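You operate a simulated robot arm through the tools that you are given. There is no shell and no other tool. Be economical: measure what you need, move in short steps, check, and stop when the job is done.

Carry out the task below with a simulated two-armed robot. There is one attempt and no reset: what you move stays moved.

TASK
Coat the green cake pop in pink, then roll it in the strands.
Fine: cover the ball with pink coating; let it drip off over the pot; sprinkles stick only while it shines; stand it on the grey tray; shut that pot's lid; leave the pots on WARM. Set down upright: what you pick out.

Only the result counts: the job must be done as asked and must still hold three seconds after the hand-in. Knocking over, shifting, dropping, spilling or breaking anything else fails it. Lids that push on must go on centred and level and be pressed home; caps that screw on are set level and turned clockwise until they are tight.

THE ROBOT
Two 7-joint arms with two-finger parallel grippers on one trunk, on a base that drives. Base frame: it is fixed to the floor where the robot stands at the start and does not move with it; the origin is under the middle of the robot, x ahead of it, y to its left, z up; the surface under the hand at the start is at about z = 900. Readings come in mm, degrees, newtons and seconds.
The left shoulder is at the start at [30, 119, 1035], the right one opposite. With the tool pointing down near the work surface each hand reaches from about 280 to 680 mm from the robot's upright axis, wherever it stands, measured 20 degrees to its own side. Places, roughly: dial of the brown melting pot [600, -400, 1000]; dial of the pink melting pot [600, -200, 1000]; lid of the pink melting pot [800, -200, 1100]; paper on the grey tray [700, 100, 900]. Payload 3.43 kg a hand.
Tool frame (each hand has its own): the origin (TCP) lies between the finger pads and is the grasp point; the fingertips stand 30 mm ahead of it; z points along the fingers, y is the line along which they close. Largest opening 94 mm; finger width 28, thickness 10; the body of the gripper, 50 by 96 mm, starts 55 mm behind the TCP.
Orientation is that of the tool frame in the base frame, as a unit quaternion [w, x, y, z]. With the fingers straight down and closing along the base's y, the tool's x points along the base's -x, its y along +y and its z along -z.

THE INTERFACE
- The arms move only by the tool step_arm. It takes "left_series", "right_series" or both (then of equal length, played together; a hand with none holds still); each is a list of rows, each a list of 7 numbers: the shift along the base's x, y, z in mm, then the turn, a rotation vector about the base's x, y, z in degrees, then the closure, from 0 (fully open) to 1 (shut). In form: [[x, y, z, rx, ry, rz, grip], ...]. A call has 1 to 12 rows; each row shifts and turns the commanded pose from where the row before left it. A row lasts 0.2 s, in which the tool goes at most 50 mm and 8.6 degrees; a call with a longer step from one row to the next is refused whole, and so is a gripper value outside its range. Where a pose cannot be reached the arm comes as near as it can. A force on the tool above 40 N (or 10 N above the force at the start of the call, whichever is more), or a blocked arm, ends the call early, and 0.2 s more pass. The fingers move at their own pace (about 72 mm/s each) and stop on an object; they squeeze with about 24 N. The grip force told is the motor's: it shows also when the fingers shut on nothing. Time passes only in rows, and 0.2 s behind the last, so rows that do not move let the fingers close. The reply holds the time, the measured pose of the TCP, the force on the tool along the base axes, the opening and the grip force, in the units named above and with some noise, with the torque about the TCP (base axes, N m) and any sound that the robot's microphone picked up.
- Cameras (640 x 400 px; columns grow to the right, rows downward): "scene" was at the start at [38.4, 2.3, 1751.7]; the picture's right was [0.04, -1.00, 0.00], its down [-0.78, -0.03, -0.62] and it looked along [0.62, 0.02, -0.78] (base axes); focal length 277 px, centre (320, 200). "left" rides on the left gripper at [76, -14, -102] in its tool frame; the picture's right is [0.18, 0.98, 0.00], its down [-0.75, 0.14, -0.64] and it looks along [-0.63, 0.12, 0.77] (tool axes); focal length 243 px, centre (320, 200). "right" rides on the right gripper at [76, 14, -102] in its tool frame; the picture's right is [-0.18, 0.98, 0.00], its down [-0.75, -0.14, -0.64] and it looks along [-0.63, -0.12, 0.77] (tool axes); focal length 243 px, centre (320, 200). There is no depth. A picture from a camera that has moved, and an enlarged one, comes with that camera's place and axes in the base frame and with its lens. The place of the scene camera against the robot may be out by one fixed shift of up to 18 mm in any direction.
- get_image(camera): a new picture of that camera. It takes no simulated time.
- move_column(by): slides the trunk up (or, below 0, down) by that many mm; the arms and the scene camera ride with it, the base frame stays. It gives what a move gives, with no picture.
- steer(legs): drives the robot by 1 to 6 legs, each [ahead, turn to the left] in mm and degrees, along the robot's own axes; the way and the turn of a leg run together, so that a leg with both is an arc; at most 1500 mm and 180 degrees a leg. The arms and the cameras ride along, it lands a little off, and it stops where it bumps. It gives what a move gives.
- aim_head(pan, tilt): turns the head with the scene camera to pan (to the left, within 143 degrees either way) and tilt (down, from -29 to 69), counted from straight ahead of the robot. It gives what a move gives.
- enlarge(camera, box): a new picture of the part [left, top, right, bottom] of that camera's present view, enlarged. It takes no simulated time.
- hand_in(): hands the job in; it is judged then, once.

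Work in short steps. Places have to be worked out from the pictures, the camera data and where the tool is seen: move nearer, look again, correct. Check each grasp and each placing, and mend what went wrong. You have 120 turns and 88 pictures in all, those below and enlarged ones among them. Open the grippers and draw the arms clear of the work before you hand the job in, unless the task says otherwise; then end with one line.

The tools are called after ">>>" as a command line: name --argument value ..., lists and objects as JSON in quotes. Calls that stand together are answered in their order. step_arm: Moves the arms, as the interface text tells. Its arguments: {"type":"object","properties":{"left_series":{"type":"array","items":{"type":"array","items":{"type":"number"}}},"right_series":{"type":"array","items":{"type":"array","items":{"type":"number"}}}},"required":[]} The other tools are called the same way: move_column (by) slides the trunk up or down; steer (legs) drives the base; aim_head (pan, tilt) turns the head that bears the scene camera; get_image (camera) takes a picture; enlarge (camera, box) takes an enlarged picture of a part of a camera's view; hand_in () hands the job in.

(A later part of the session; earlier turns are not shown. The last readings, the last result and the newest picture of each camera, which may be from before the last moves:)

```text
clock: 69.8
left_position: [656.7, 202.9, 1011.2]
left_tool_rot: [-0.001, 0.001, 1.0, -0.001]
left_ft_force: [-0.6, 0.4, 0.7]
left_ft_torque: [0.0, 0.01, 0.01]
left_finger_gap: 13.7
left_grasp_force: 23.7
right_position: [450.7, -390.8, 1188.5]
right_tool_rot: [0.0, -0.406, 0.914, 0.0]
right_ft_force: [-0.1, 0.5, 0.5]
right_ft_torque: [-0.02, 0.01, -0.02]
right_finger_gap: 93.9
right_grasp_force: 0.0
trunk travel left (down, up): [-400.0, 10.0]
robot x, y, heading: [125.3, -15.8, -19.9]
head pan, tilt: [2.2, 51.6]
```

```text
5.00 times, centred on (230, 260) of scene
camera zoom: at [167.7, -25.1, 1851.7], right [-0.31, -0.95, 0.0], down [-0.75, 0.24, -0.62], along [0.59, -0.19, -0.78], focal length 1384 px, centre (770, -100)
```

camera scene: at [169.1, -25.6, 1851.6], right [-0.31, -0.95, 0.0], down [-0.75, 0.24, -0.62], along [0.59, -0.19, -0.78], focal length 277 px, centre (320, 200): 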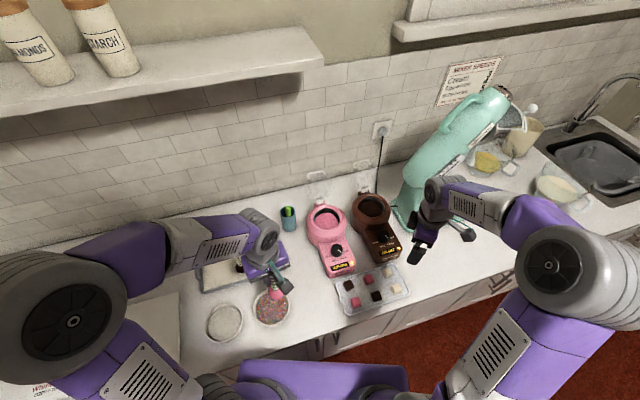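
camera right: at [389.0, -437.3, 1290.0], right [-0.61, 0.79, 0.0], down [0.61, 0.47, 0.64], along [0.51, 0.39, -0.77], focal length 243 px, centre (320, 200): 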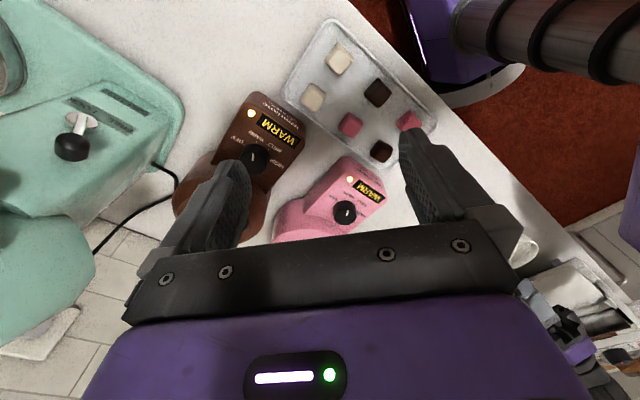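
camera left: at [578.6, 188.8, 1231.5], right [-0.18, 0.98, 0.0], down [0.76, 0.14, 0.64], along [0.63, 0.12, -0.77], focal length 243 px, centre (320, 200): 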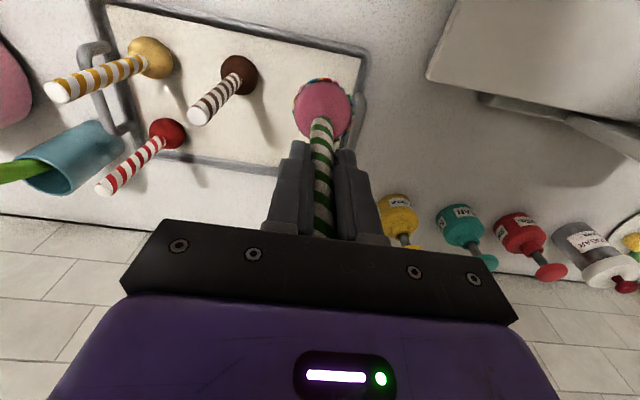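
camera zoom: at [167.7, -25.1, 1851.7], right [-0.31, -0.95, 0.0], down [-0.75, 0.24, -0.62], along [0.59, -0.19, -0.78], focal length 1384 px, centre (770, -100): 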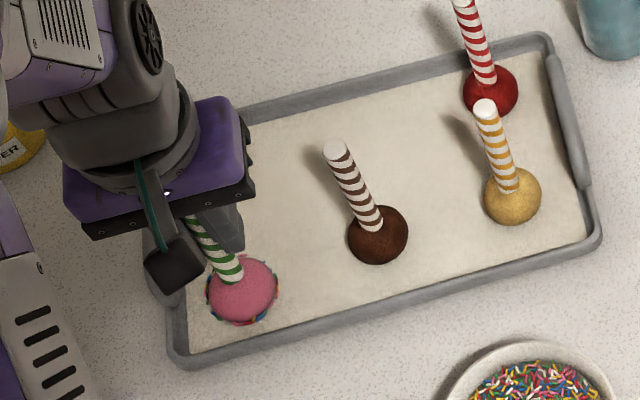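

No contact yet, so I keep stepping.

>>> step_arm --left_series '[[0, 0, -1, 0, 0, 0, 1], [0, 0, -1, 0, 0, 0, 1], [0, 0, -1, 0, 0, 0, 1], [0, 0, 0, 0, 0, 0, 1]]'

```text
clock: 70.8
left_position: [657.5, 202.7, 1009.2]
left_tool_rot: [-0.001, 0.0, 1.0, 0.0]
left_ft_force: [-0.3, -0.5, -0.2]
left_ft_torque: [0.0, 0.0, 0.0]
left_finger_gap: 13.6
left_grasp_force: 24.0
right_position: [449.8, -390.5, 1187.6]
right_tool_rot: [0.001, -0.407, 0.913, 0.001]
right_ft_force: [1.2, -0.7, 0.2]
right_ft_torque: [0.01, -0.01, -0.02]
right_finger_gap: 94.0
right_grasp_force: 0.0
trunk travel left (down, up): [-400.0, 10.0]
robot x, y, heading: [129.4, -11.5, -19.9]
head pan, tilt: [2.2, 51.6]
```

>>> step_arm --left_series '[[0, 0, -1, 0, 0, 0, 1], [0, 0, -1, 0, 0, 0, 1], [0, 0, -1, 0, 0, 0, 1], [0, 0, -1, 0, 0, 0, 1], [0, 0, 0, 0, 0, 0, 1]]'

>>> enlarge --camera "left" --box '[240, 40, 400, 240]'

```text
clock: 72.0
left_position: [655.6, 201.8, 1005.6]
left_tool_rot: [-0.001, 0.001, 1.0, 0.0]
left_ft_force: [0.1, -0.1, -0.1]
left_ft_torque: [-0.02, -0.02, -0.01]
left_finger_gap: 14.0
left_grasp_force: 24.2
right_position: [450.5, -390.4, 1187.4]
right_tool_rot: [0.001, -0.407, 0.913, 0.001]
right_ft_force: [0.2, -0.4, 0.0]
right_ft_torque: [0.03, 0.01, -0.01]
right_finger_gap: 94.4
right_grasp_force: 0.1
trunk travel left (down, up): [-400.0, 10.0]
robot x, y, heading: [133.9, -12.5, -20.0]
head pan, tilt: [2.2, 51.6]
```

```text
2.00 times, centred on (320, 140) of left
camera zoom: at [582.0, 188.7, 1107.9], right [-0.18, 0.98, 0.0], down [0.76, 0.14, 0.64], along [0.63, 0.12, -0.77], focal length 485 px, centre (320, 320)
```

zoom: 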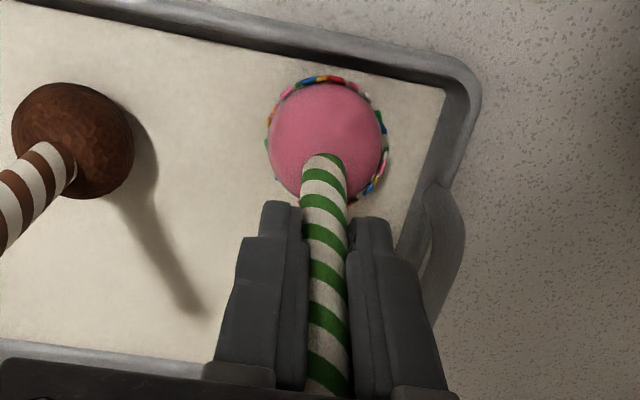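

The readings and pictures suggest the stick has both slid up and pivoted a little about the finger axis. I look at the whole stick in the left view before going on.

>>> enlarge --camera "left" --box '[260, 80, 380, 260]'

>>> enlarge --camera "scene" --box '[190, 235, 240, 285]'

```text
2.22 times, centred on (320, 170) of left
camera zoom: at [582.0, 188.7, 1107.9], right [-0.18, 0.98, 0.0], down [0.76, 0.14, 0.64], along [0.63, 0.12, -0.77], focal length 539 px, centre (320, 267)
```

zoom: 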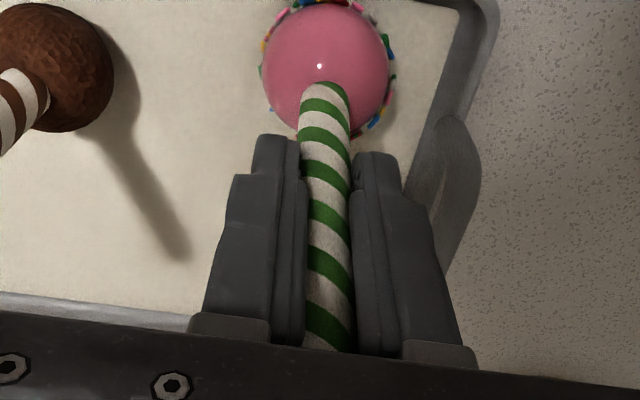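

```text
8.00 times, centred on (215, 260) of scene
camera zoom: at [167.7, -25.1, 1851.7], right [-0.31, -0.95, 0.0], down [-0.75, 0.24, -0.62], along [0.59, -0.19, -0.78], focal length 2214 px, centre (1160, -280)
```

zoom: 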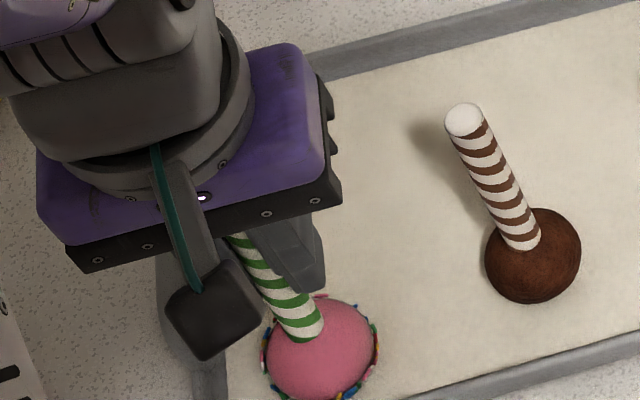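

Geometry shows the ball about 15 mm toward the robot relative to the TCP. The stick has slid up ~23 mm and leans ~14° in the fingers. I lift 15 mm and rotate the tool by -14° about y to make the stick vertical.

>>> step_arm --left_series '[[0, 0, 15, 0, 0, 0, 1], [0, 0, 5, 0, -7.2, 0, 1], [0, 0, 0, 0, -7.2, 0, 1], [0, 0, 0, 0, 0, 0, 1]]'

>>> enlarge --camera "scene" --box '[190, 235, 240, 285]'

>>> get_image --camera "left"

```text
clock: 73.0
left_position: [656.8, 203.0, 1026.0]
left_tool_rot: [0.124, 0.002, 0.992, -0.001]
left_ft_force: [-0.3, 0.8, -0.2]
left_ft_torque: [-0.04, -0.02, -0.01]
left_finger_gap: 13.6
left_grasp_force: 23.8
right_position: [449.5, -390.2, 1188.6]
right_tool_rot: [0.001, -0.406, 0.914, 0.0]
right_ft_force: [0.5, -0.8, 0.2]
right_ft_torque: [0.0, 0.0, 0.02]
right_finger_gap: 93.9
right_grasp_force: 0.1
trunk travel left (down, up): [-400.0, 10.0]
robot x, y, heading: [132.6, -10.6, -20.1]
head pan, tilt: [2.2, 51.6]
```

```text
8.00 times, centred on (215, 260) of scene
camera zoom: at [168.0, -25.1, 1851.7], right [-0.31, -0.95, 0.0], down [-0.75, 0.24, -0.62], along [0.59, -0.19, -0.78], focal length 2214 px, centre (1160, -280)
```

zoom: 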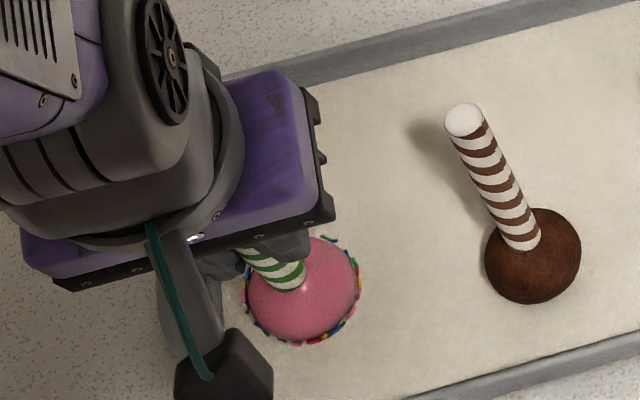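

```text
20 pictures are left
camera left: at [558.8, 188.8, 1105.6], right [-0.18, 0.98, -0.05], down [0.57, 0.14, 0.81], along [0.8, 0.12, -0.59], focal length 243 px, centre (320, 200)
```

left: 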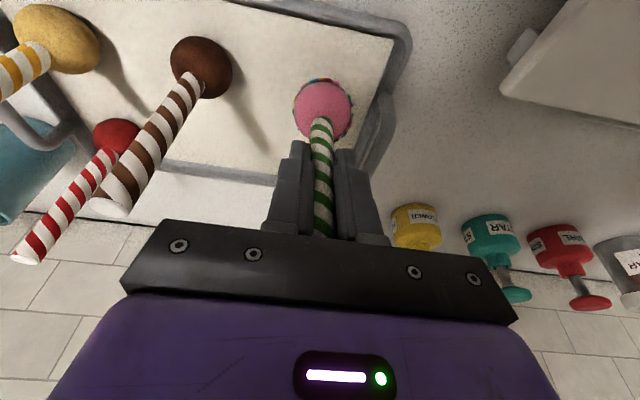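

From the scene view the stick was in fact vertical before, and now it leans toward the robot. So it only slid sideways and up within the pads. I undo the rotation and remeasure.

>>> step_arm --left_series '[[0, 0, 0, 0, 7.2, 0, 1], [0, 0, 0, 0, 7.2, 0, 1], [0, 0, 0, 0, 0, 0, 1]]'

>>> enlarge --camera "scene" --box '[205, 255, 235, 275]'

```text
clock: 73.8
left_position: [656.2, 203.6, 1025.5]
left_tool_rot: [-0.003, 0.001, 1.0, -0.001]
left_ft_force: [0.2, -1.0, -0.5]
left_ft_torque: [-0.01, 0.01, 0.0]
left_finger_gap: 13.6
left_grasp_force: 23.7
right_position: [449.6, -390.6, 1188.3]
right_tool_rot: [0.001, -0.407, 0.914, 0.0]
right_ft_force: [0.1, 0.0, 0.1]
right_ft_torque: [-0.01, 0.01, 0.01]
right_finger_gap: 93.9
right_grasp_force: 0.0
trunk travel left (down, up): [-400.0, 10.0]
robot x, y, heading: [132.1, -14.3, -19.9]
head pan, tilt: [2.2, 51.6]
```

```text
16.00 times, centred on (220, 265) of scene
camera zoom: at [167.1, -25.0, 1851.7], right [-0.31, -0.95, 0.0], down [-0.75, 0.24, -0.62], along [0.59, -0.19, -0.78], focal length 4429 px, centre (1920, -840)
```

zoom: 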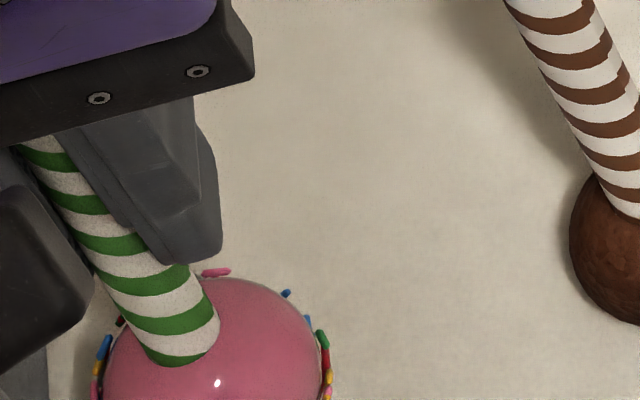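

At 16× the stick's edge slope, compared with the vanishing direction, shows a lean of about 5° away from the robot. I correct by -5° and remeasure.

>>> step_arm --left_series '[[0, 0, 0, 0, -5, 0, 1], [0, 0, 0, 0, 0, 0, 1]]'

>>> enlarge --camera "scene" --box '[205, 255, 235, 275]'

```text
clock: 74.4
left_position: [656.8, 202.7, 1024.9]
left_tool_rot: [0.042, 0.001, 0.999, -0.002]
left_ft_force: [0.2, 0.0, 0.0]
left_ft_torque: [-0.02, -0.01, -0.02]
left_finger_gap: 13.6
left_grasp_force: 24.4
right_position: [451.1, -390.3, 1189.1]
right_tool_rot: [0.001, -0.406, 0.914, 0.0]
right_ft_force: [0.1, -0.7, -0.2]
right_ft_torque: [0.01, 0.03, -0.01]
right_finger_gap: 93.8
right_grasp_force: 0.0
trunk travel left (down, up): [-400.0, 10.0]
robot x, y, heading: [130.8, -12.5, -19.7]
head pan, tilt: [2.2, 51.6]
```

```text
16.00 times, centred on (220, 265) of scene
camera zoom: at [168.2, -25.1, 1851.6], right [-0.31, -0.95, 0.0], down [-0.75, 0.24, -0.62], along [0.59, -0.19, -0.78], focal length 4429 px, centre (1920, -840)
```

zoom: 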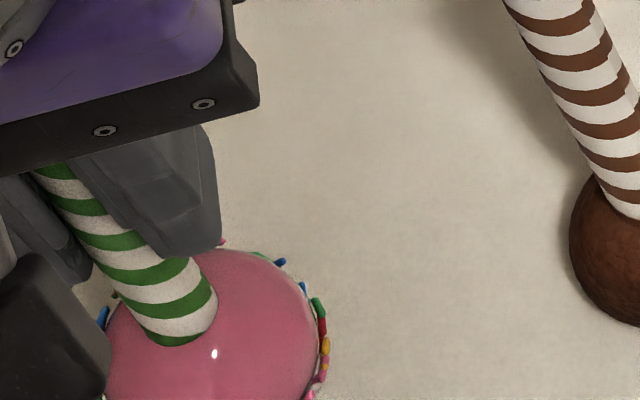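

About 2° of lean remains. I correct by -2°, then lower toward contact.

>>> step_arm --left_series '[[0, 0, 0, 0, -2, 0, 1], [0, 0, -8, 0, 0, 0, 1], [0, 0, -6, 0, 0, 0, 1], [0, 0, -2, 0, 0, 0, 1], [0, 0, -1, 0, 0, 0, 1], [0, 0, -1, 0, 0, 0, 1], [0, 0, -1, 0, 0, 0, 1], [0, 0, 0, 0, 0, 0, 1]]'

```text
clock: 76.2
left_position: [657.1, 203.3, 1006.7]
left_tool_rot: [0.06, 0.002, 0.998, -0.002]
left_ft_force: [-0.3, -0.4, -0.5]
left_ft_torque: [0.02, 0.01, 0.0]
left_finger_gap: 13.8
left_grasp_force: 24.1
right_position: [451.5, -390.9, 1188.8]
right_tool_rot: [0.0, -0.407, 0.913, 0.001]
right_ft_force: [0.5, -0.1, 0.5]
right_ft_torque: [-0.04, 0.0, 0.01]
right_finger_gap: 94.0
right_grasp_force: 0.1
trunk travel left (down, up): [-400.0, 10.0]
robot x, y, heading: [132.2, -8.8, -20.2]
head pan, tilt: [2.2, 51.6]
```

Still free; I step down 1 mm at a time.

>>> step_arm --left_series '[[0, 0, -1, 0, 0, 0, 1], [0, 0, -1, 0, 0, 0, 1], [0, 0, -1, 0, 0, 0, 1], [0, 0, -1, 0, 0, 0, 1], [0, 0, 0, 0, 0, 0, 1]]'

```text
clock: 77.4
left_position: [657.0, 202.8, 1004.6]
left_tool_rot: [0.062, 0.001, 0.998, -0.001]
left_ft_force: [-1.7, 0.7, 20.2]
left_ft_torque: [0.03, 0.2, 0.02]
left_finger_gap: 14.0
left_grasp_force: 24.3
right_position: [448.6, -390.9, 1189.2]
right_tool_rot: [0.0, -0.407, 0.913, 0.0]
right_ft_force: [-0.1, -0.3, 0.2]
right_ft_torque: [-0.01, 0.02, -0.01]
right_finger_gap: 94.4
right_grasp_force: 0.1
trunk travel left (down, up): [-400.0, 10.0]
robot x, y, heading: [134.4, -12.8, -19.8]
head pan, tilt: [2.2, 51.6]
```

Contact at 20 N, with the ball right under the TCP. I ease off 2 mm and check the verticality once before opening.

>>> step_arm --left_series '[[0, 0, 1.5, 0, 0, 0, 1], [0, 0, 0, 0, 0, 0, 1]]'

>>> enlarge --camera "scene" --box '[200, 255, 230, 275]'

```text
clock: 78.0
left_position: [656.2, 202.9, 1005.1]
left_tool_rot: [0.06, 0.001, 0.998, -0.001]
left_ft_force: [2.6, 0.2, 10.0]
left_ft_torque: [0.03, -0.19, -0.01]
left_finger_gap: 13.6
left_grasp_force: 24.0
right_position: [449.2, -389.6, 1187.6]
right_tool_rot: [0.001, -0.407, 0.914, 0.0]
right_ft_force: [0.2, 0.2, -0.4]
right_ft_torque: [-0.01, 0.01, -0.01]
right_finger_gap: 93.8
right_grasp_force: 0.1
trunk travel left (down, up): [-400.0, 10.0]
robot x, y, heading: [130.7, -9.9, -20.3]
head pan, tilt: [2.2, 51.6]
```

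```text
16.00 times, centred on (215, 265) of scene
camera zoom: at [167.0, -25.6, 1851.6], right [-0.31, -0.95, 0.0], down [-0.75, 0.24, -0.62], along [0.59, -0.19, -0.78], focal length 4429 px, centre (2000, -840)
```

zoom: 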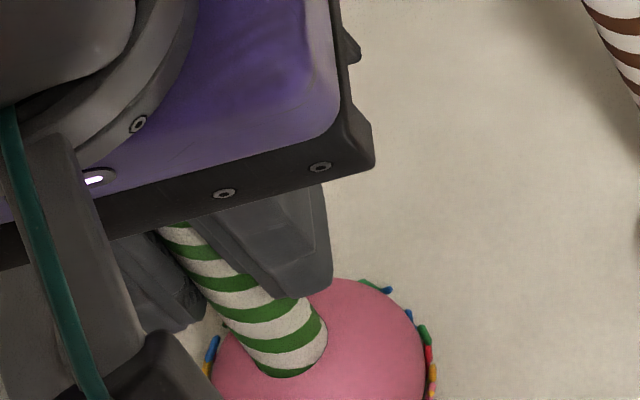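

The lean is still about 2.5–3° away. I lift 4 mm, correct by -2.5°, and lower back to light contact.

>>> step_arm --left_series '[[0, 0, 4, 0, 0, 0, 1], [0, 0, 0, 0, -2.5, 0, 1], [0, 0, -2, 0, 0, 0, 1], [0, 0, -1, 0, 0, 0, 1], [0, 0, -0.5, 0, 0, 0, 1], [0, 0, 0, 0, 0, 0, 1]]'

```text
clock: 79.4
left_position: [656.4, 202.9, 1004.1]
left_tool_rot: [0.083, 0.0, 0.997, -0.001]
left_ft_force: [-0.8, 0.5, 5.7]
left_ft_torque: [0.05, 0.13, 0.01]
left_finger_gap: 13.5
left_grasp_force: 24.5
right_position: [450.2, -391.1, 1188.9]
right_tool_rot: [0.001, -0.406, 0.914, 0.0]
right_ft_force: [-0.2, -0.4, -0.4]
right_ft_torque: [0.02, 0.03, 0.05]
right_finger_gap: 93.9
right_grasp_force: 0.0
trunk travel left (down, up): [-400.0, 10.0]
robot x, y, heading: [126.5, -11.3, -19.9]
head pan, tilt: [2.2, 51.6]
```

Light contact (5.7 N). I open just a little so the fingers still guard the stick, then look.

>>> step_arm --left_series '[[0, 0, 0, 0, 0, 0, 0.8], [0, 0, 0, 0, 0, 0, 0.75], [0, 0, 0, 0, 0, 0, 0.7], [0, 0, 0, 0, 0, 0, 0.65], [0, 0, 0, 0, 0, 0, 0.6]]'

>>> get_image --camera "left"

```text
clock: 80.6
left_position: [656.2, 203.5, 1003.4]
left_tool_rot: [0.082, 0.001, 0.997, -0.002]
left_ft_force: [0.1, -0.5, 0.0]
left_ft_torque: [-0.02, 0.0, -0.03]
left_finger_gap: 37.6
left_grasp_force: 0.0
right_position: [451.1, -390.3, 1188.1]
right_tool_rot: [0.001, -0.406, 0.914, 0.0]
right_ft_force: [-0.1, 0.6, -0.2]
right_ft_torque: [0.0, 0.01, 0.0]
right_finger_gap: 94.0
right_grasp_force: 0.0
trunk travel left (down, up): [-400.0, 10.0]
robot x, y, heading: [132.3, -13.5, -19.9]
head pan, tilt: [2.2, 51.6]
```

```text
16 pictures are left
camera left: at [565.7, 188.7, 1093.0], right [-0.18, 0.98, -0.03], down [0.64, 0.14, 0.76], along [0.75, 0.12, -0.65], focal length 243 px, centre (320, 200)
```

left: 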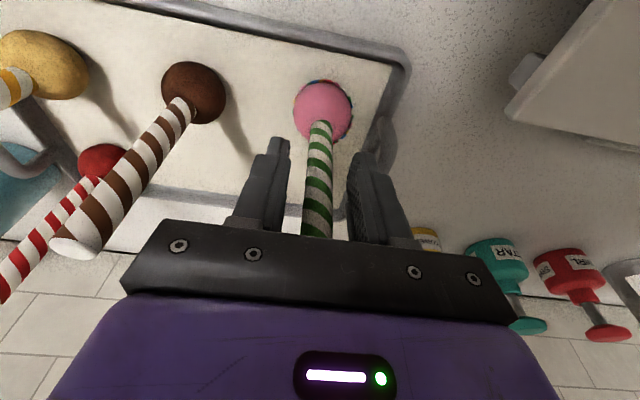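

It stands. I open a bit more and rise straight up, clear of the stick.

>>> step_arm --left_series '[[0, 0, 0, 0, 0, 0, 0.4], [0, 0, 20, 0, 0, 0, 0.4], [0, 0, 35, 0, 0, 0, 0.4], [0, 0, 40, 0, 3, 0, 0.4], [0, 0, 40, 0, 3.5, 0, 0.4], [0, 0, 40, 0, 3, 0, 0.4], [0, 0, 0, 0, 0, 0, 0.4]]'

>>> get_image --camera "left"

```text
clock: 82.2
left_position: [656.4, 203.8, 1179.4]
left_tool_rot: [-0.002, 0.001, 1.0, -0.001]
left_ft_force: [-0.2, 0.5, -0.2]
left_ft_torque: [-0.03, 0.05, 0.0]
left_finger_gap: 56.0
left_grasp_force: 0.0
right_position: [451.1, -390.5, 1186.9]
right_tool_rot: [0.0, -0.407, 0.914, 0.0]
right_ft_force: [0.0, 0.1, 0.0]
right_ft_torque: [0.0, 0.02, 0.0]
right_finger_gap: 94.1
right_grasp_force: 0.0
trunk travel left (down, up): [-400.0, 10.0]
robot x, y, heading: [127.6, -15.0, -19.8]
head pan, tilt: [2.2, 51.6]
```

```text
15 pictures are left
camera left: at [581.9, 188.1, 1281.9], right [-0.18, 0.98, 0.0], down [0.76, 0.14, 0.64], along [0.63, 0.12, -0.77], focal length 243 px, centre (320, 200)
```

left: 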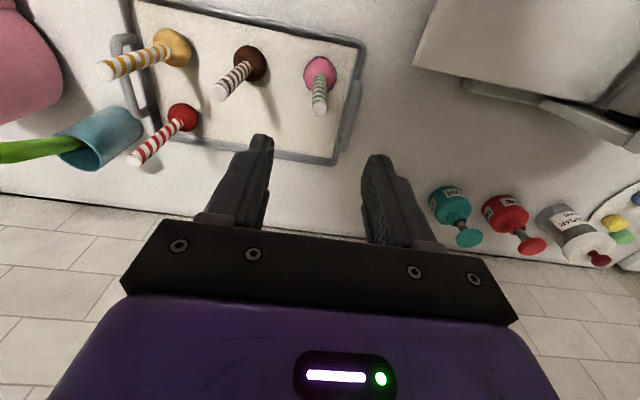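

The pop stands upright on the tray. Now I take the left hand back to exactly the viewpoint used at 22.8 s, to measure how far the strands bowl moved.

>>> step_arm --left_series '[[-23.6, -26.6, 0, 0, 0, 0, 1], [-23.6, -26.6, 0, 0, 0, 0, 1], [-23.6, -26.6, 0, 0, 0, 0, 1], [-23.6, -26.6, 0, 0, 0, 0, 1], [-23.6, -26.6, -25, 0, 0, 0, 1], [-23.6, -26.6, -25, 0, 0, 0, 1], [-23.9, -26.6, -25, 0, 0, 0, 1], [0, 0, -25, 0, 0, 0, 1], [0, 0, 0, 0, 0, 0, 1]]'

>>> get_image --camera "left"

```text
clock: 84.2
left_position: [491.3, 17.6, 1080.2]
left_tool_rot: [-0.002, 0.001, 1.0, 0.0]
left_ft_force: [1.1, 0.6, -0.1]
left_ft_torque: [0.03, -0.01, 0.0]
left_finger_gap: 0.0
left_grasp_force: 24.0
right_position: [449.1, -391.1, 1189.0]
right_tool_rot: [0.001, -0.407, 0.914, 0.0]
right_ft_force: [-0.6, 0.2, -0.7]
right_ft_torque: [-0.02, 0.01, -0.03]
right_finger_gap: 93.8
right_grasp_force: 0.0
trunk travel left (down, up): [-400.0, 10.0]
robot x, y, heading: [134.5, -13.8, -19.9]
head pan, tilt: [2.2, 51.6]
```

```text
14 pictures are left
camera left: at [416.2, 2.2, 1183.0], right [-0.18, 0.98, 0.0], down [0.76, 0.14, 0.64], along [0.63, 0.12, -0.77], focal length 243 px, centre (320, 200)
```

left: 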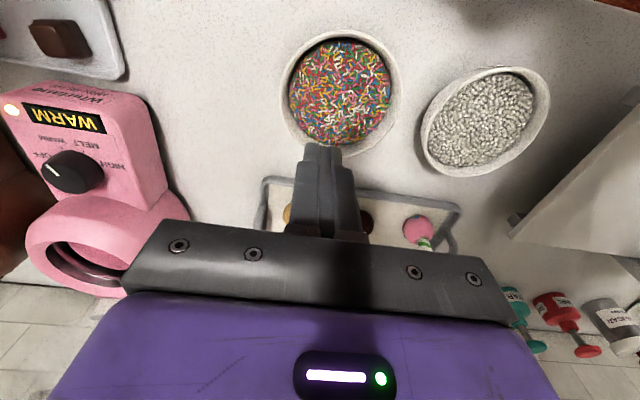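

Comparing with the 22.8 s picture, the bowl moved about (+5.5, +15) mm. I will push it back with closed fingers against its inner wall, just above the strands: first over its centre and down.

>>> step_arm --left_series '[[-11, 8, -30, 0, 0, 0, 1], [0, 0, -35, 0, 0, 0, 1], [0, 0, -25, 0, 0, 0, 1], [0, 0, -10, 0, 0, 0, 1], [0, 0, -6, 0, 0, 0, 1], [0, 0, 0, 0, 0, 0, 1]]'

>>> get_image --camera "left"

```text
clock: 85.6
left_position: [481.1, 25.5, 973.6]
left_tool_rot: [-0.001, 0.001, 1.0, -0.001]
left_ft_force: [-0.2, 0.1, -0.5]
left_ft_torque: [0.04, -0.03, 0.02]
left_finger_gap: 0.3
left_grasp_force: 24.5
right_position: [449.4, -390.3, 1187.4]
right_tool_rot: [0.001, -0.407, 0.913, 0.0]
right_ft_force: [0.3, 0.0, -0.3]
right_ft_torque: [0.0, 0.02, -0.04]
right_finger_gap: 93.9
right_grasp_force: 0.1
trunk travel left (down, up): [-400.0, 10.0]
robot x, y, heading: [134.3, -14.0, -19.9]
head pan, tilt: [2.2, 51.6]
```

```text
13 pictures are left
camera left: at [405.5, 10.2, 1076.5], right [-0.18, 0.98, 0.0], down [0.76, 0.14, 0.64], along [0.63, 0.12, -0.77], focal length 243 px, centre (320, 200)
```

left: 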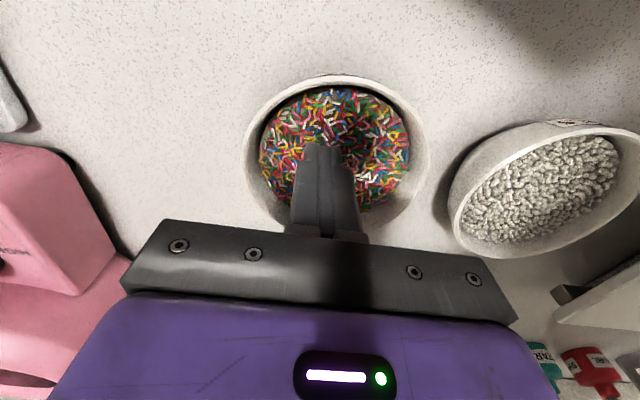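

The fingertips are inside, just above the strands. I move toward the right wall to find contact.

>>> step_arm --left_series '[[-3.4, -9.4, -1, 0, 0, 0, 1], [-3.4, -9.4, 0, 0, 0, 0, 1], [-2, -6, 0, 0, 0, 0, 1], [-1, -3, 0, 0, 0, 0, 1], [0, 0, 0, 0, 0, 0, 1]]'

```text
clock: 86.8
left_position: [470.3, -3.4, 972.7]
left_tool_rot: [-0.001, 0.001, 1.0, -0.001]
left_ft_force: [0.4, 0.9, 1.5]
left_ft_torque: [0.02, 0.02, 0.0]
left_finger_gap: 0.1
left_grasp_force: 24.5
right_position: [450.0, -390.8, 1188.7]
right_tool_rot: [0.0, -0.407, 0.913, 0.0]
right_ft_force: [0.3, 0.0, -0.3]
right_ft_torque: [0.02, -0.03, 0.02]
right_finger_gap: 93.9
right_grasp_force: 0.0
trunk travel left (down, up): [-400.0, 10.0]
robot x, y, heading: [132.1, -13.8, -20.0]
head pan, tilt: [2.2, 51.6]
```

Near contact. I push on in small steps.

>>> step_arm --left_series '[[-1, -2.8, 0, 0, 0, 0, 1], [-1, -2.8, 0, 0, 0, 0, 1], [-1, -2.8, 0, 0, 0, 0, 1], [0, 0, 0, 0, 0, 0, 1]]'

>>> get_image --camera "left"

```text
clock: 87.8
left_position: [467.0, -11.0, 972.2]
left_tool_rot: [-0.003, 0.001, 1.0, -0.001]
left_ft_force: [0.0, -0.1, 0.2]
left_ft_torque: [0.0, -0.01, -0.03]
left_finger_gap: 0.0
left_grasp_force: 23.8
right_position: [450.2, -389.8, 1188.2]
right_tool_rot: [0.001, -0.407, 0.913, 0.001]
right_ft_force: [0.2, -0.4, -0.4]
right_ft_torque: [0.05, 0.04, -0.01]
right_finger_gap: 93.9
right_grasp_force: 0.1
trunk travel left (down, up): [-400.0, 10.0]
robot x, y, heading: [135.0, -11.2, -19.8]
head pan, tilt: [2.2, 51.6]
```

```text
12 pictures are left
camera left: at [392.3, -25.7, 1075.0], right [-0.18, 0.98, 0.0], down [0.76, 0.14, 0.64], along [0.63, 0.12, -0.77], focal length 243 px, centre (320, 200)
```

left: 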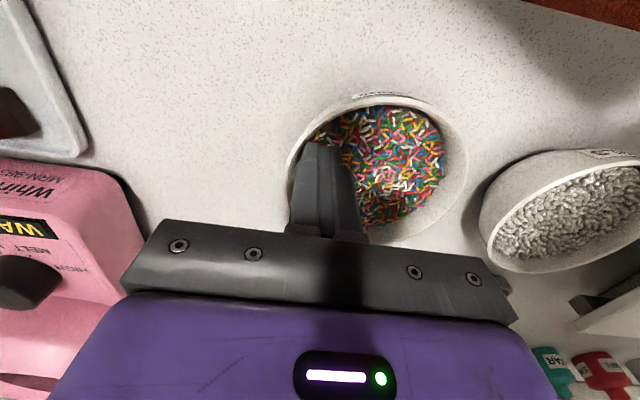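

The fingers are at the wall now. I push it by about (-5, -15) slowly.

>>> step_arm --left_series '[[-0.9, -2.5, 0, 0, 0, 0, 1], [-0.9, -2.5, 0, 0, 0, 0, 1], [-0.9, -2.5, 0, 0, 0, 0, 1], [-0.9, -2.5, 0, 0, 0, 0, 1], [-0.9, -2.5, 0, 0, 0, 0, 1], [0, 0, 0, 0, 0, 0, 1]]'

>>> get_image --camera "left"

```text
clock: 89.2
left_position: [462.1, -24.0, 973.1]
left_tool_rot: [-0.001, 0.001, 1.0, 0.0]
left_ft_force: [0.3, 0.9, 0.6]
left_ft_torque: [0.03, -0.01, -0.03]
left_finger_gap: 0.0
left_grasp_force: 23.9
right_position: [450.1, -389.2, 1187.9]
right_tool_rot: [0.001, -0.407, 0.913, 0.0]
right_ft_force: [-0.4, -0.4, 0.8]
right_ft_torque: [-0.02, 0.0, -0.02]
right_finger_gap: 94.4
right_grasp_force: 0.0
trunk travel left (down, up): [-400.0, 10.0]
robot x, y, heading: [131.9, -13.1, -19.7]
head pan, tilt: [2.2, 51.6]
```

```text
11 pictures are left
camera left: at [387.9, -38.1, 1074.9], right [-0.18, 0.98, 0.0], down [0.76, 0.14, 0.64], along [0.63, 0.12, -0.77], focal length 243 px, centre (320, 200)
```

left: 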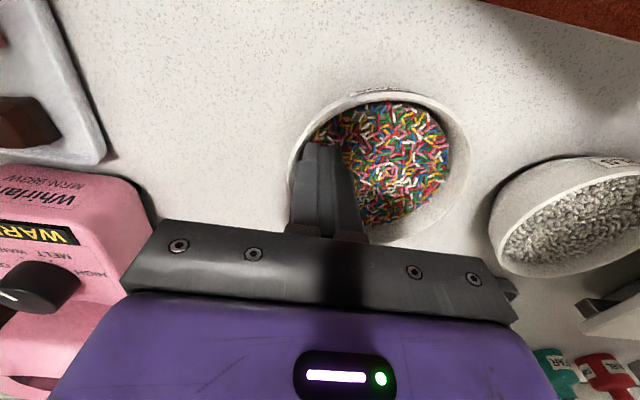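

I retreat up and return to the reference viewpoint to measure the result.

>>> step_arm --left_series '[[1, 3, 3, 0, 0, 0, 1], [0, 0, 30, 0, 0, 0, 1], [0, 0, 40, 0, 0, 0, 1], [14, 19, 34, 0, 0, 0, 1], [14, 19.5, 0, 0, 0, 0, 1], [0, 0, 0, 0, 0, 0, 1]]'

>>> get_image --camera "left"

```text
clock: 90.6
left_position: [490.1, 17.4, 1080.9]
left_tool_rot: [-0.001, 0.001, 1.0, -0.001]
left_ft_force: [0.6, 0.0, 0.4]
left_ft_torque: [-0.02, -0.01, 0.01]
left_finger_gap: 0.0
left_grasp_force: 23.7
right_position: [450.7, -389.6, 1187.5]
right_tool_rot: [0.001, -0.407, 0.913, 0.001]
right_ft_force: [-0.3, 0.8, 0.7]
right_ft_torque: [-0.02, -0.02, 0.03]
right_finger_gap: 93.9
right_grasp_force: 0.1
trunk travel left (down, up): [-400.0, 10.0]
robot x, y, heading: [129.3, -9.3, -19.9]
head pan, tilt: [2.2, 51.6]
```

```text
10 pictures are left
camera left: at [416.6, 2.9, 1183.2], right [-0.18, 0.98, 0.0], down [0.76, 0.14, 0.64], along [0.63, 0.12, -0.77], focal length 243 px, centre (320, 200)
```

left: 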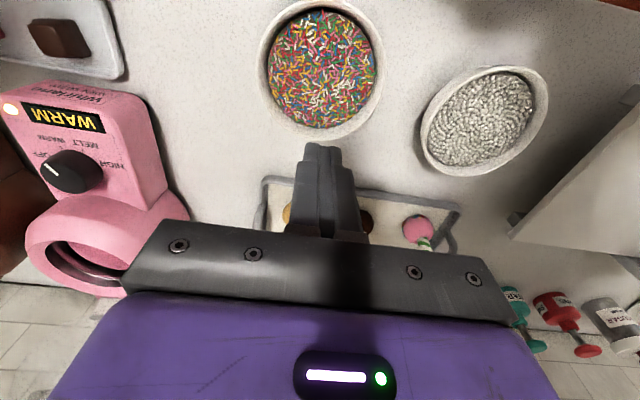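

Sideways it is right now, but it slid about 18 mm too far toward the robot. I push it back +x from the inside of the far wall. First I enter near its centre at (462, 15).

>>> step_arm --left_series '[[-26, -2, -20, 0, 0, 0, 1], [0, 0, -40, 0, 0, 0, 1], [0, 0, -30, 0, 0, 0, 1], [0, 0, -17, 0, 0, 0, 1], [12, 0, 0, 0, 0, 0, 1], [12, 0, 0, 0, 0, 0, 1], [3, 0, 0, 0, 0, 0, 1], [3, 0, 0, 0, 0, 0, 1], [3, 0, 0, 0, 0, 0, 1], [3, 0, 0, 0, 0, 0, 1], [0, 0, 0, 0, 0, 0, 1]]'

```text
clock: 93.0
left_position: [501.9, 16.3, 972.3]
left_tool_rot: [-0.002, 0.0, 1.0, 0.0]
left_ft_force: [0.1, 0.1, 0.2]
left_ft_torque: [-0.01, 0.02, 0.0]
left_finger_gap: 0.1
left_grasp_force: 24.0
right_position: [450.2, -390.5, 1187.8]
right_tool_rot: [0.001, -0.406, 0.914, 0.001]
right_ft_force: [-0.1, -0.4, 0.4]
right_ft_torque: [-0.03, 0.0, 0.01]
right_finger_gap: 94.3
right_grasp_force: 0.0
trunk travel left (down, up): [-400.0, 10.0]
robot x, y, heading: [132.8, -9.9, -19.8]
head pan, tilt: [2.2, 51.6]
```

I push a little further, to x≈506, then retreat and view from the reference pose.

>>> step_arm --left_series '[[2, 0, 0, 0, 0, 0, 1], [2.2, 0, 0, 0, 0, 0, 1], [0, 0, 0, 0, 0, 0, 1], [-4, 0, 2, 0, 0, 0, 1], [0, 0, 30, 0, 0, 0, 1], [0, 0, 40, 0, 0, 0, 1], [-11.5, 1, 36, 0, 0, 0, 1], [0, 0, 0, 0, 0, 0, 1]]'

>>> get_image --camera "left"

```text
clock: 94.8
left_position: [491.2, 16.6, 1080.7]
left_tool_rot: [-0.001, 0.001, 1.0, -0.001]
left_ft_force: [-0.6, 0.2, 0.0]
left_ft_torque: [-0.02, -0.01, -0.02]
left_finger_gap: 0.2
left_grasp_force: 24.4
right_position: [451.7, -390.1, 1186.9]
right_tool_rot: [0.0, -0.407, 0.914, 0.0]
right_ft_force: [0.1, -1.8, 0.6]
right_ft_torque: [0.0, 0.01, -0.01]
right_finger_gap: 93.8
right_grasp_force: 0.1
trunk travel left (down, up): [-400.0, 10.0]
robot x, y, heading: [132.2, -17.0, -19.9]
head pan, tilt: [2.2, 51.6]
```

```text
9 pictures are left
camera left: at [416.2, 2.7, 1182.8], right [-0.18, 0.98, 0.0], down [0.76, 0.14, 0.64], along [0.63, 0.12, -0.77], focal length 243 px, centre (320, 200)
```

left: 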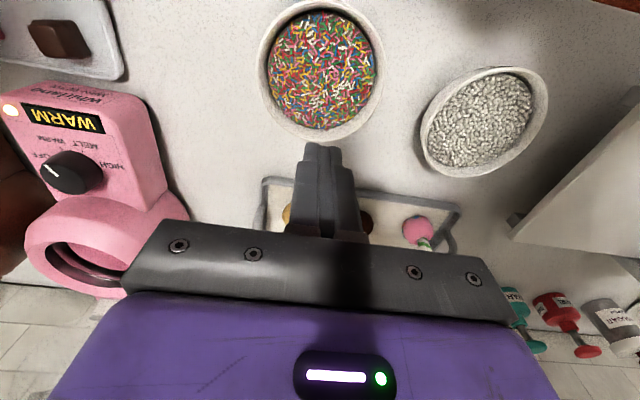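

The bowl barely moved: its rim edges give its centre at x≈472.5 (originally ≈483), so contact only began at x≈506. I go back in and push to x≈516.5 with a slight +y.

>>> step_arm --left_series '[[-6, 2, -30, 0, 0, 0, 1], [0, 0, -40, 0, 0, 0, 1], [0, 0, -38, 0, 0, 0, 1], [10, 0, 0, 0, 0, 0, 1], [9, 0, 0, 0, 0, 0, 1], [3, 0.7, 0, 0, 0, 0, 1], [3, 0.7, 0, 0, 0, 0, 1], [3, 0.7, 0, 0, 0, 0, 1], [3, 0.7, 0, 0, 0, 0, 1], [0, 0, 0, 0, 0, 0, 1]]'

```text
clock: 97.0
left_position: [515.8, 20.7, 972.5]
left_tool_rot: [-0.001, 0.002, 1.0, -0.001]
left_ft_force: [-1.5, 0.0, 0.8]
left_ft_torque: [0.02, 0.0, 0.0]
left_finger_gap: 0.1
left_grasp_force: 24.0
right_position: [449.5, -391.0, 1188.7]
right_tool_rot: [0.001, -0.407, 0.914, 0.001]
right_ft_force: [0.4, 0.7, 0.6]
right_ft_torque: [-0.04, 0.01, 0.02]
right_finger_gap: 93.9
right_grasp_force: 0.1
trunk travel left (down, up): [-400.0, 10.0]
robot x, y, heading: [129.0, -14.6, -20.1]
head pan, tilt: [2.2, 51.6]
```

I retreat to the reference pose and verify.

>>> step_arm --left_series '[[-4, 0, 2, 0, 0, 0, 1], [0, 0, 30, 0, 0, 0, 1], [0, 0, 40, 0, 0, 0, 1], [-20.9, -3.2, 36, 0, 0, 0, 1], [0, 0, 0, 0, 0, 0, 1]]'

>>> get_image --camera "left"

```text
clock: 98.2
left_position: [491.6, 18.6, 1080.2]
left_tool_rot: [-0.002, 0.001, 1.0, -0.001]
left_ft_force: [-0.7, 0.2, 0.1]
left_ft_torque: [0.0, 0.01, 0.03]
left_finger_gap: 0.0
left_grasp_force: 24.1
right_position: [451.9, -390.2, 1188.5]
right_tool_rot: [0.0, -0.407, 0.914, 0.0]
right_ft_force: [0.6, -0.8, -0.7]
right_ft_torque: [0.01, 0.0, 0.01]
right_finger_gap: 94.1
right_grasp_force: 0.0
trunk travel left (down, up): [-400.0, 10.0]
robot x, y, heading: [127.7, -6.3, -20.1]
head pan, tilt: [2.2, 51.6]
```

```text
8 pictures are left
camera left: at [417.2, 3.6, 1183.4], right [-0.18, 0.98, 0.0], down [0.76, 0.14, 0.64], along [0.63, 0.12, -0.77], focal length 243 px, centre (320, 200)
```

left: 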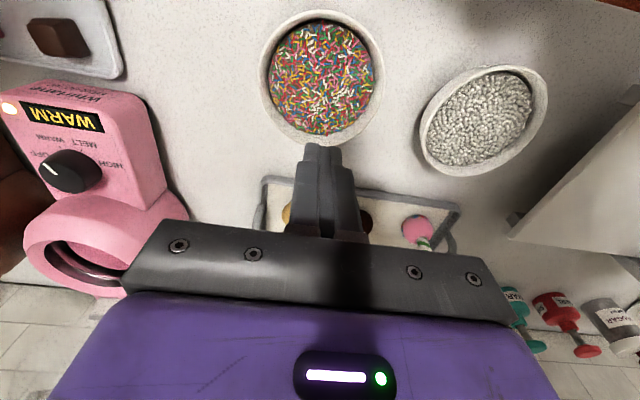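

The bowl is back within a few mm of its start. Next is the lid: I raise the left hand with open fingers to a viewpoint looking at the pink pot's lid.

>>> step_arm --left_series '[[0, 0, 40, 0, 0, 0, 0], [12.1, -26, 26, 0, 0, 0, 0], [12.1, -26, 26, 0, 0, 0, 0], [12.1, -26, 26, 0, 0, 0, 0], [12.1, -26, 26, 0, 0, 0, 0], [12.1, -26, 26, 0, 0, 0, 0], [12.1, -26, 26, 0, 0, 0, 0], [12.1, -26, 26, 0, 0, 0, 0], [12.1, -26, 26, 0, 0, 0, 0], [12.1, -26, 26, 0, 0, 0, 0]]' --right_series '[[0, -6, 0, 0, 0, 0, 0], [0, -6, 0, 0, 0, 0, 0], [0, -6, 0, 0, 0, 0, 0], [0, -6, 0, 0, 0, 0, 0], [0, -6, 0, 0, 0, 0, 0], [0, -6, 0, 0, 0, 0, 0], [0, -6, 0, 0, 0, 0, 0], [0, -6, 0, 0, 0, 0, 0], [0, -6, 0, 0, 0, 0, 0], [0, -6, 0, 0, 0, 0, 0]]'

>>> enlarge --camera "left" --box '[220, 60, 420, 240]'

```text
clock: 100.4
left_position: [599.4, -217.7, 1353.6]
left_tool_rot: [-0.001, 0.002, 1.0, 0.0]
left_ft_force: [-0.5, 0.4, 0.3]
left_ft_torque: [0.0, 0.02, -0.02]
left_finger_gap: 93.8
left_grasp_force: 0.2
right_position: [451.0, -451.5, 1188.2]
right_tool_rot: [0.001, -0.407, 0.914, 0.001]
right_ft_force: [0.2, -0.4, -0.1]
right_ft_torque: [-0.01, 0.0, -0.03]
right_finger_gap: 94.0
right_grasp_force: 0.1
trunk travel left (down, up): [-400.0, 10.0]
robot x, y, heading: [131.5, -12.0, -20.0]
head pan, tilt: [2.2, 51.6]
```

```text
2.22 times, centred on (320, 150) of left
camera zoom: at [524.7, -232.2, 1455.7], right [-0.18, 0.98, 0.0], down [0.76, 0.14, 0.64], along [0.63, 0.12, -0.77], focal length 539 px, centre (320, 311)
```

zoom: 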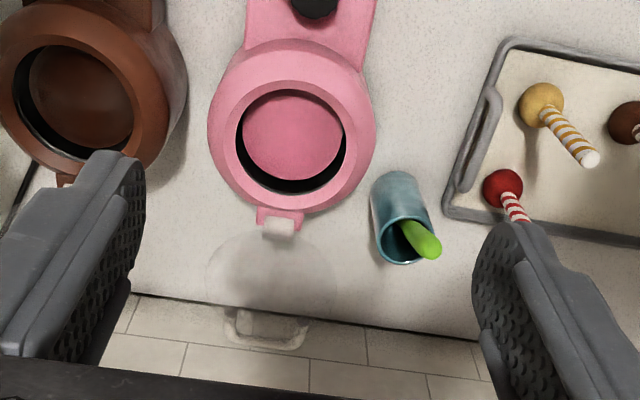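

The lid's handle is a ~66 mm wide bar at about (822, -219, 1125), with the hinge near (792, -220, 1000). I tilt the tool 45° forward and approach the handle with open fingers that will straddle it, stopping 60 mm short.

>>> step_arm --left_series '[[10, 0, 0, 0, -7.5, 0, 0], [20, 0, -10, 0, -7.5, 0, 0], [25, 0, -20, 0, -7.5, 0, 0], [30, 0, -30, 0, -7.5, 0, 0], [30, 0, -35, 0, -7.5, 0, 0], [30, 0, -35, 0, -7.5, 0, 0], [18, 0, -25, 0, 0, 0, 0], [17, -1, -28, 0, 0, 0, 0], [0, 0, 0, 0, 0, 0, 0]]'

>>> get_image --camera "left"

```text
clock: 102.4
left_position: [779.5, -217.1, 1171.3]
left_tool_rot: [0.381, 0.001, 0.924, 0.0]
left_ft_force: [-0.1, 0.1, 0.0]
left_ft_torque: [0.01, 0.02, 0.0]
left_finger_gap: 94.0
left_grasp_force: 0.0
right_position: [448.6, -450.5, 1188.7]
right_tool_rot: [0.001, -0.407, 0.913, 0.0]
right_ft_force: [0.1, 0.6, 0.7]
right_ft_torque: [0.0, -0.02, 0.01]
right_finger_gap: 93.9
right_grasp_force: 0.1
trunk travel left (down, up): [-400.0, 10.0]
robot x, y, heading: [129.3, -9.3, -20.1]
head pan, tilt: [2.2, 51.6]
```

```text
6 pictures are left
camera left: at [654.3, -231.4, 1190.3], right [-0.13, 0.98, -0.13], down [0.08, 0.14, 0.99], along [0.99, 0.12, -0.1], focal length 243 px, centre (320, 200)
```

left: 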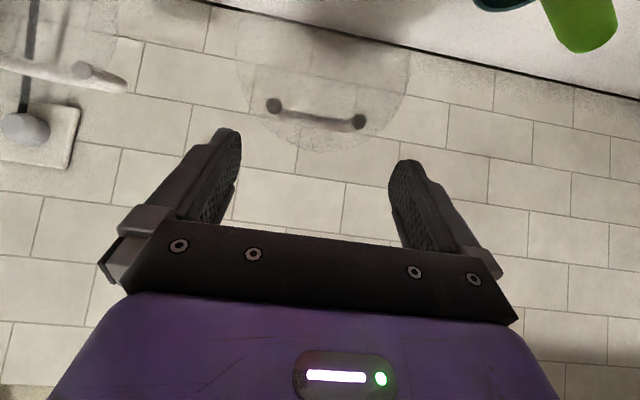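

The handle bar sits on the lid's back face at z≈1110, and the lid's top edge is about (820, -218, 1140), leaning back. I close the fingers, rise, and slip the fingertips over and behind the top edge at the 45° tilt.

>>> step_arm --left_series '[[0, -1, 24, 0, 0, 0, 1], [0, -1, 22, 0, 0, 0, 1], [0, 0, 0, 0, 0, 0, 1], [15, 0, -15, 0, 0, 0, 1], [15, 0, -16, 0, 0, 0, 1], [15, 0, -17, 0, 0, 0, 1], [13, 0, -17, 0, 0, 0, 1], [0, 0, 0, 0, 0, 0, 1]]'

>>> get_image --camera "left"

```text
clock: 104.2
left_position: [837.0, -219.2, 1152.0]
left_tool_rot: [0.382, 0.0, 0.924, 0.0]
left_ft_force: [0.2, -0.3, -0.5]
left_ft_torque: [0.03, 0.04, 0.0]
left_finger_gap: 0.0
left_grasp_force: 24.1
right_position: [449.6, -450.8, 1188.9]
right_tool_rot: [0.001, -0.407, 0.913, 0.001]
right_ft_force: [0.8, 0.2, 0.1]
right_ft_torque: [-0.03, 0.01, -0.01]
right_finger_gap: 94.2
right_grasp_force: 0.1
trunk travel left (down, up): [-400.0, 10.0]
robot x, y, heading: [129.9, -11.5, -20.0]
head pan, tilt: [2.2, 51.6]
```

```text
5 pictures are left
camera left: at [712.1, -233.0, 1171.0], right [-0.13, 0.98, -0.13], down [0.08, 0.14, 0.99], along [0.99, 0.12, -0.1], focal length 243 px, centre (320, 200)
```

left: 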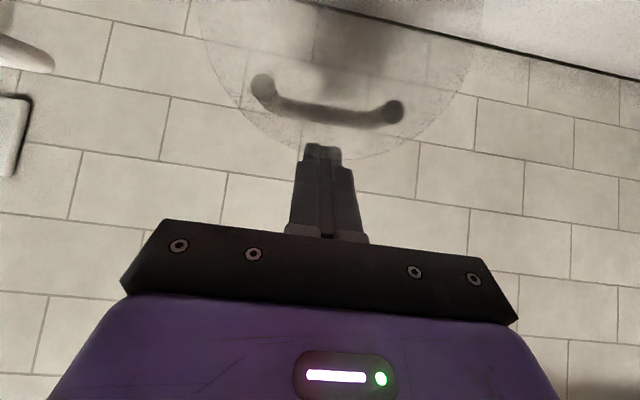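

The tips reach about 10 mm below the lid's top edge, behind it. I go a bit deeper, then pull toward the robot gently.

>>> step_arm --left_series '[[6, 0, -5, 0, 0, 0, 1], [3, 0, -6, 0, 0, 0, 1], [-8, 0, 0, 0, 0, 0, 1], [-8, 0, 0, 0, 0, 0, 1], [-8, 0, 0, 0, 0, 0, 1], [-8, 0, 0, 0, 0, 0, 1], [-8, 0, 0, 0, 0, 0, 1], [0, 0, 0, 0, 0, 0, 1]]'

>>> get_image --camera "left"

```text
clock: 106.0
left_position: [806.7, -219.1, 1144.6]
left_tool_rot: [0.384, 0.001, 0.923, -0.001]
left_ft_force: [3.0, 0.0, 20.1]
left_ft_torque: [-0.07, 0.05, 0.04]
left_finger_gap: 0.0
left_grasp_force: 24.0
right_position: [448.9, -449.2, 1188.6]
right_tool_rot: [0.001, -0.407, 0.913, -0.001]
right_ft_force: [0.9, 0.1, 0.0]
right_ft_torque: [0.03, 0.0, 0.0]
right_finger_gap: 93.9
right_grasp_force: 0.0
trunk travel left (down, up): [-400.0, 10.0]
robot x, y, heading: [131.8, -13.3, -20.0]
head pan, tilt: [2.2, 51.6]
```

```text
4 pictures are left
camera left: at [680.8, -233.3, 1163.2], right [-0.13, 0.98, -0.13], down [0.08, 0.14, 0.99], along [0.99, 0.11, -0.09], focal length 243 px, centre (320, 200)
```

left: 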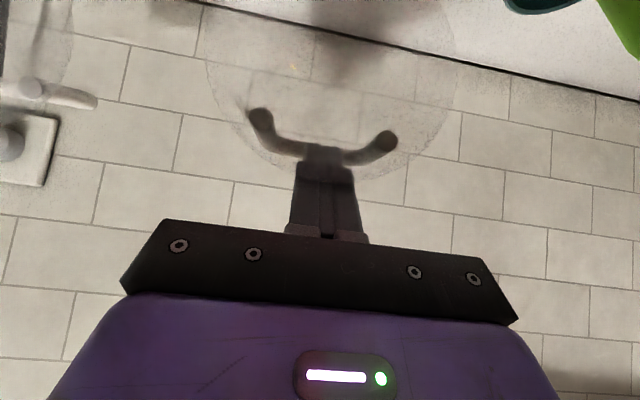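

The fingers press down on the handle bar (20 N). I raise a little while continuing to pull.

>>> step_arm --left_series '[[-2, 0, 6, 0, 0, 0, 1], [-8, 0, 2, 0, 0, 0, 1], [-8, 0, 1, 0, 0, 0, 1], [-8, 0, 0, 0, 0, 0, 1], [-8, 0, 0, 0, 0, 0, 1], [-8, 0, -1, 0, 0, 0, 1], [0, 0, 0, 0, 0, 0, 1]]'

```text
clock: 107.6
left_position: [763.7, -219.7, 1147.9]
left_tool_rot: [0.381, 0.0, 0.924, 0.0]
left_ft_force: [0.2, 0.2, -0.6]
left_ft_torque: [-0.03, 0.0, -0.02]
left_finger_gap: 0.3
left_grasp_force: 23.6
right_position: [450.9, -451.0, 1187.5]
right_tool_rot: [0.001, -0.407, 0.913, 0.0]
right_ft_force: [-0.1, 0.0, 0.1]
right_ft_torque: [0.03, -0.03, 0.02]
right_finger_gap: 93.7
right_grasp_force: 0.1
trunk travel left (down, up): [-400.0, 10.0]
robot x, y, heading: [128.9, -11.1, -20.1]
head pan, tilt: [2.2, 51.6]
```

The force dropped to zero. I check the lid from the scene camera.

>>> enlarge --camera "scene" --box '[280, 150, 400, 250]'

```text
4.00 times, centred on (340, 200) of scene
camera zoom: at [167.9, -25.0, 1851.7], right [-0.31, -0.95, 0.0], down [-0.75, 0.24, -0.62], along [0.59, -0.19, -0.78], focal length 1107 px, centre (240, 200)
```

zoom: 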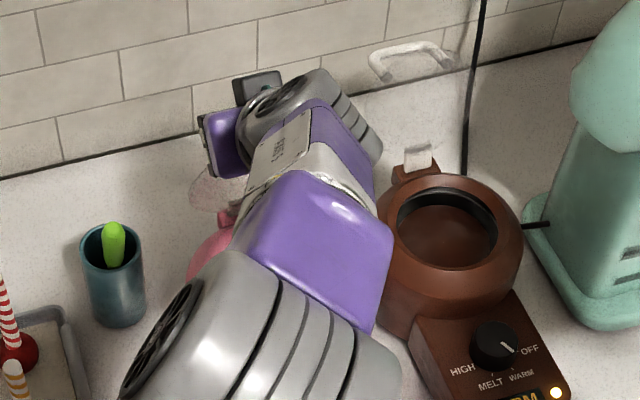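

The lid's edge seems to have come forward past vertical. I follow its arc from behind, forward and down.

>>> step_arm --left_series '[[-8, 0, -4, 0, 0, 0, 1], [-8, 0, -5, 0, 0, 0, 1], [-8, 0, -5, 0, 0, 0, 1], [-8, 0, -6, 0, 0, 0, 1], [-7, 0, -6, 0, 0, 0, 1], [-7, 0, -7, 0, 0, 0, 1], [-7, 0, -7, 0, 0, 0, 1], [-7, 0, -7, 0, 0, 0, 1], [-7, 0, -7, 0, 0, 0, 1], [-6, 0, -7, 0, 0, 0, 1], [0, 0, 0, 0, 0, 0, 1]]'

```text
clock: 109.6
left_position: [707.3, -218.6, 1106.3]
left_tool_rot: [0.393, 0.001, 0.92, -0.005]
left_ft_force: [2.2, 3.8, 5.7]
left_ft_torque: [-0.36, -0.69, -0.51]
left_finger_gap: 0.1
left_grasp_force: 24.2
right_position: [450.1, -450.2, 1188.8]
right_tool_rot: [0.001, -0.407, 0.914, 0.0]
right_ft_force: [-0.3, -0.4, 0.4]
right_ft_torque: [0.04, -0.02, -0.02]
right_finger_gap: 93.8
right_grasp_force: 0.1
trunk travel left (down, up): [-400.0, 10.0]
robot x, y, heading: [126.7, -14.3, -19.6]
head pan, tilt: [2.2, 51.6]
stopped in row 10 (left hand): the force on the tool passed its limit at 43 N (the readings are from after the stop); the commanded pose is now the measured one
```

The push stopped at 43 N. I look from the hand's camera.

>>> get_image --camera "left"

```text
2 pictures are left
camera left: at [581.1, -231.9, 1123.0], right [-0.12, 0.98, -0.14], down [0.06, 0.15, 0.99], along [0.99, 0.11, -0.08], focal length 243 px, centre (320, 200)
```

left: 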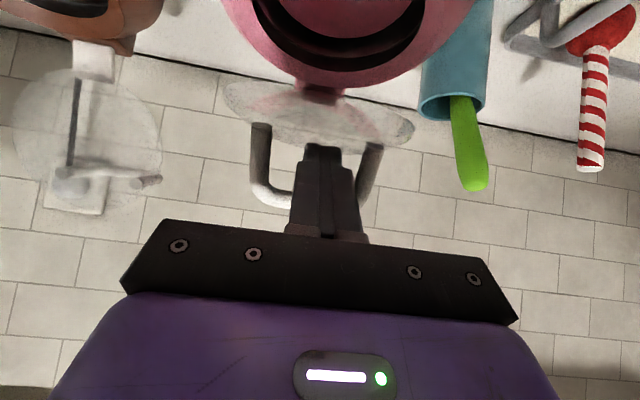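

The lid is tipped about 50° forward and the fingers have entered the handle loop, where they jam. They lie parallel to the lid, so I withdraw straight back along the tool axis to free them.

>>> step_arm --left_series '[[-5, 0, 5, 0, 0, 0, 1], [-8, 0, 8, 0, 0, 0, 1], [-10, 0, 10, 0, 0, 0, 1], [-12, 0, 12, 0, 0, 0, 1], [-15, 0, 15, 0, 0, 0, 1], [-15, 0, 20, 0, 0, 0, 1], [0, 0, 0, 0, 0, 0, 1]]'

```text
clock: 111.2
left_position: [641.5, -219.0, 1175.2]
left_tool_rot: [0.389, 0.0, 0.921, -0.003]
left_ft_force: [-0.9, -0.5, 0.0]
left_ft_torque: [-0.05, 0.01, 0.02]
left_finger_gap: 0.0
left_grasp_force: 23.8
right_position: [450.7, -449.7, 1188.1]
right_tool_rot: [0.001, -0.406, 0.914, 0.0]
right_ft_force: [0.2, -0.9, 0.8]
right_ft_torque: [-0.03, -0.02, 0.01]
right_finger_gap: 94.3
right_grasp_force: 0.1
trunk travel left (down, up): [-400.0, 10.0]
robot x, y, heading: [130.3, -12.2, -19.8]
head pan, tilt: [2.2, 51.6]
```

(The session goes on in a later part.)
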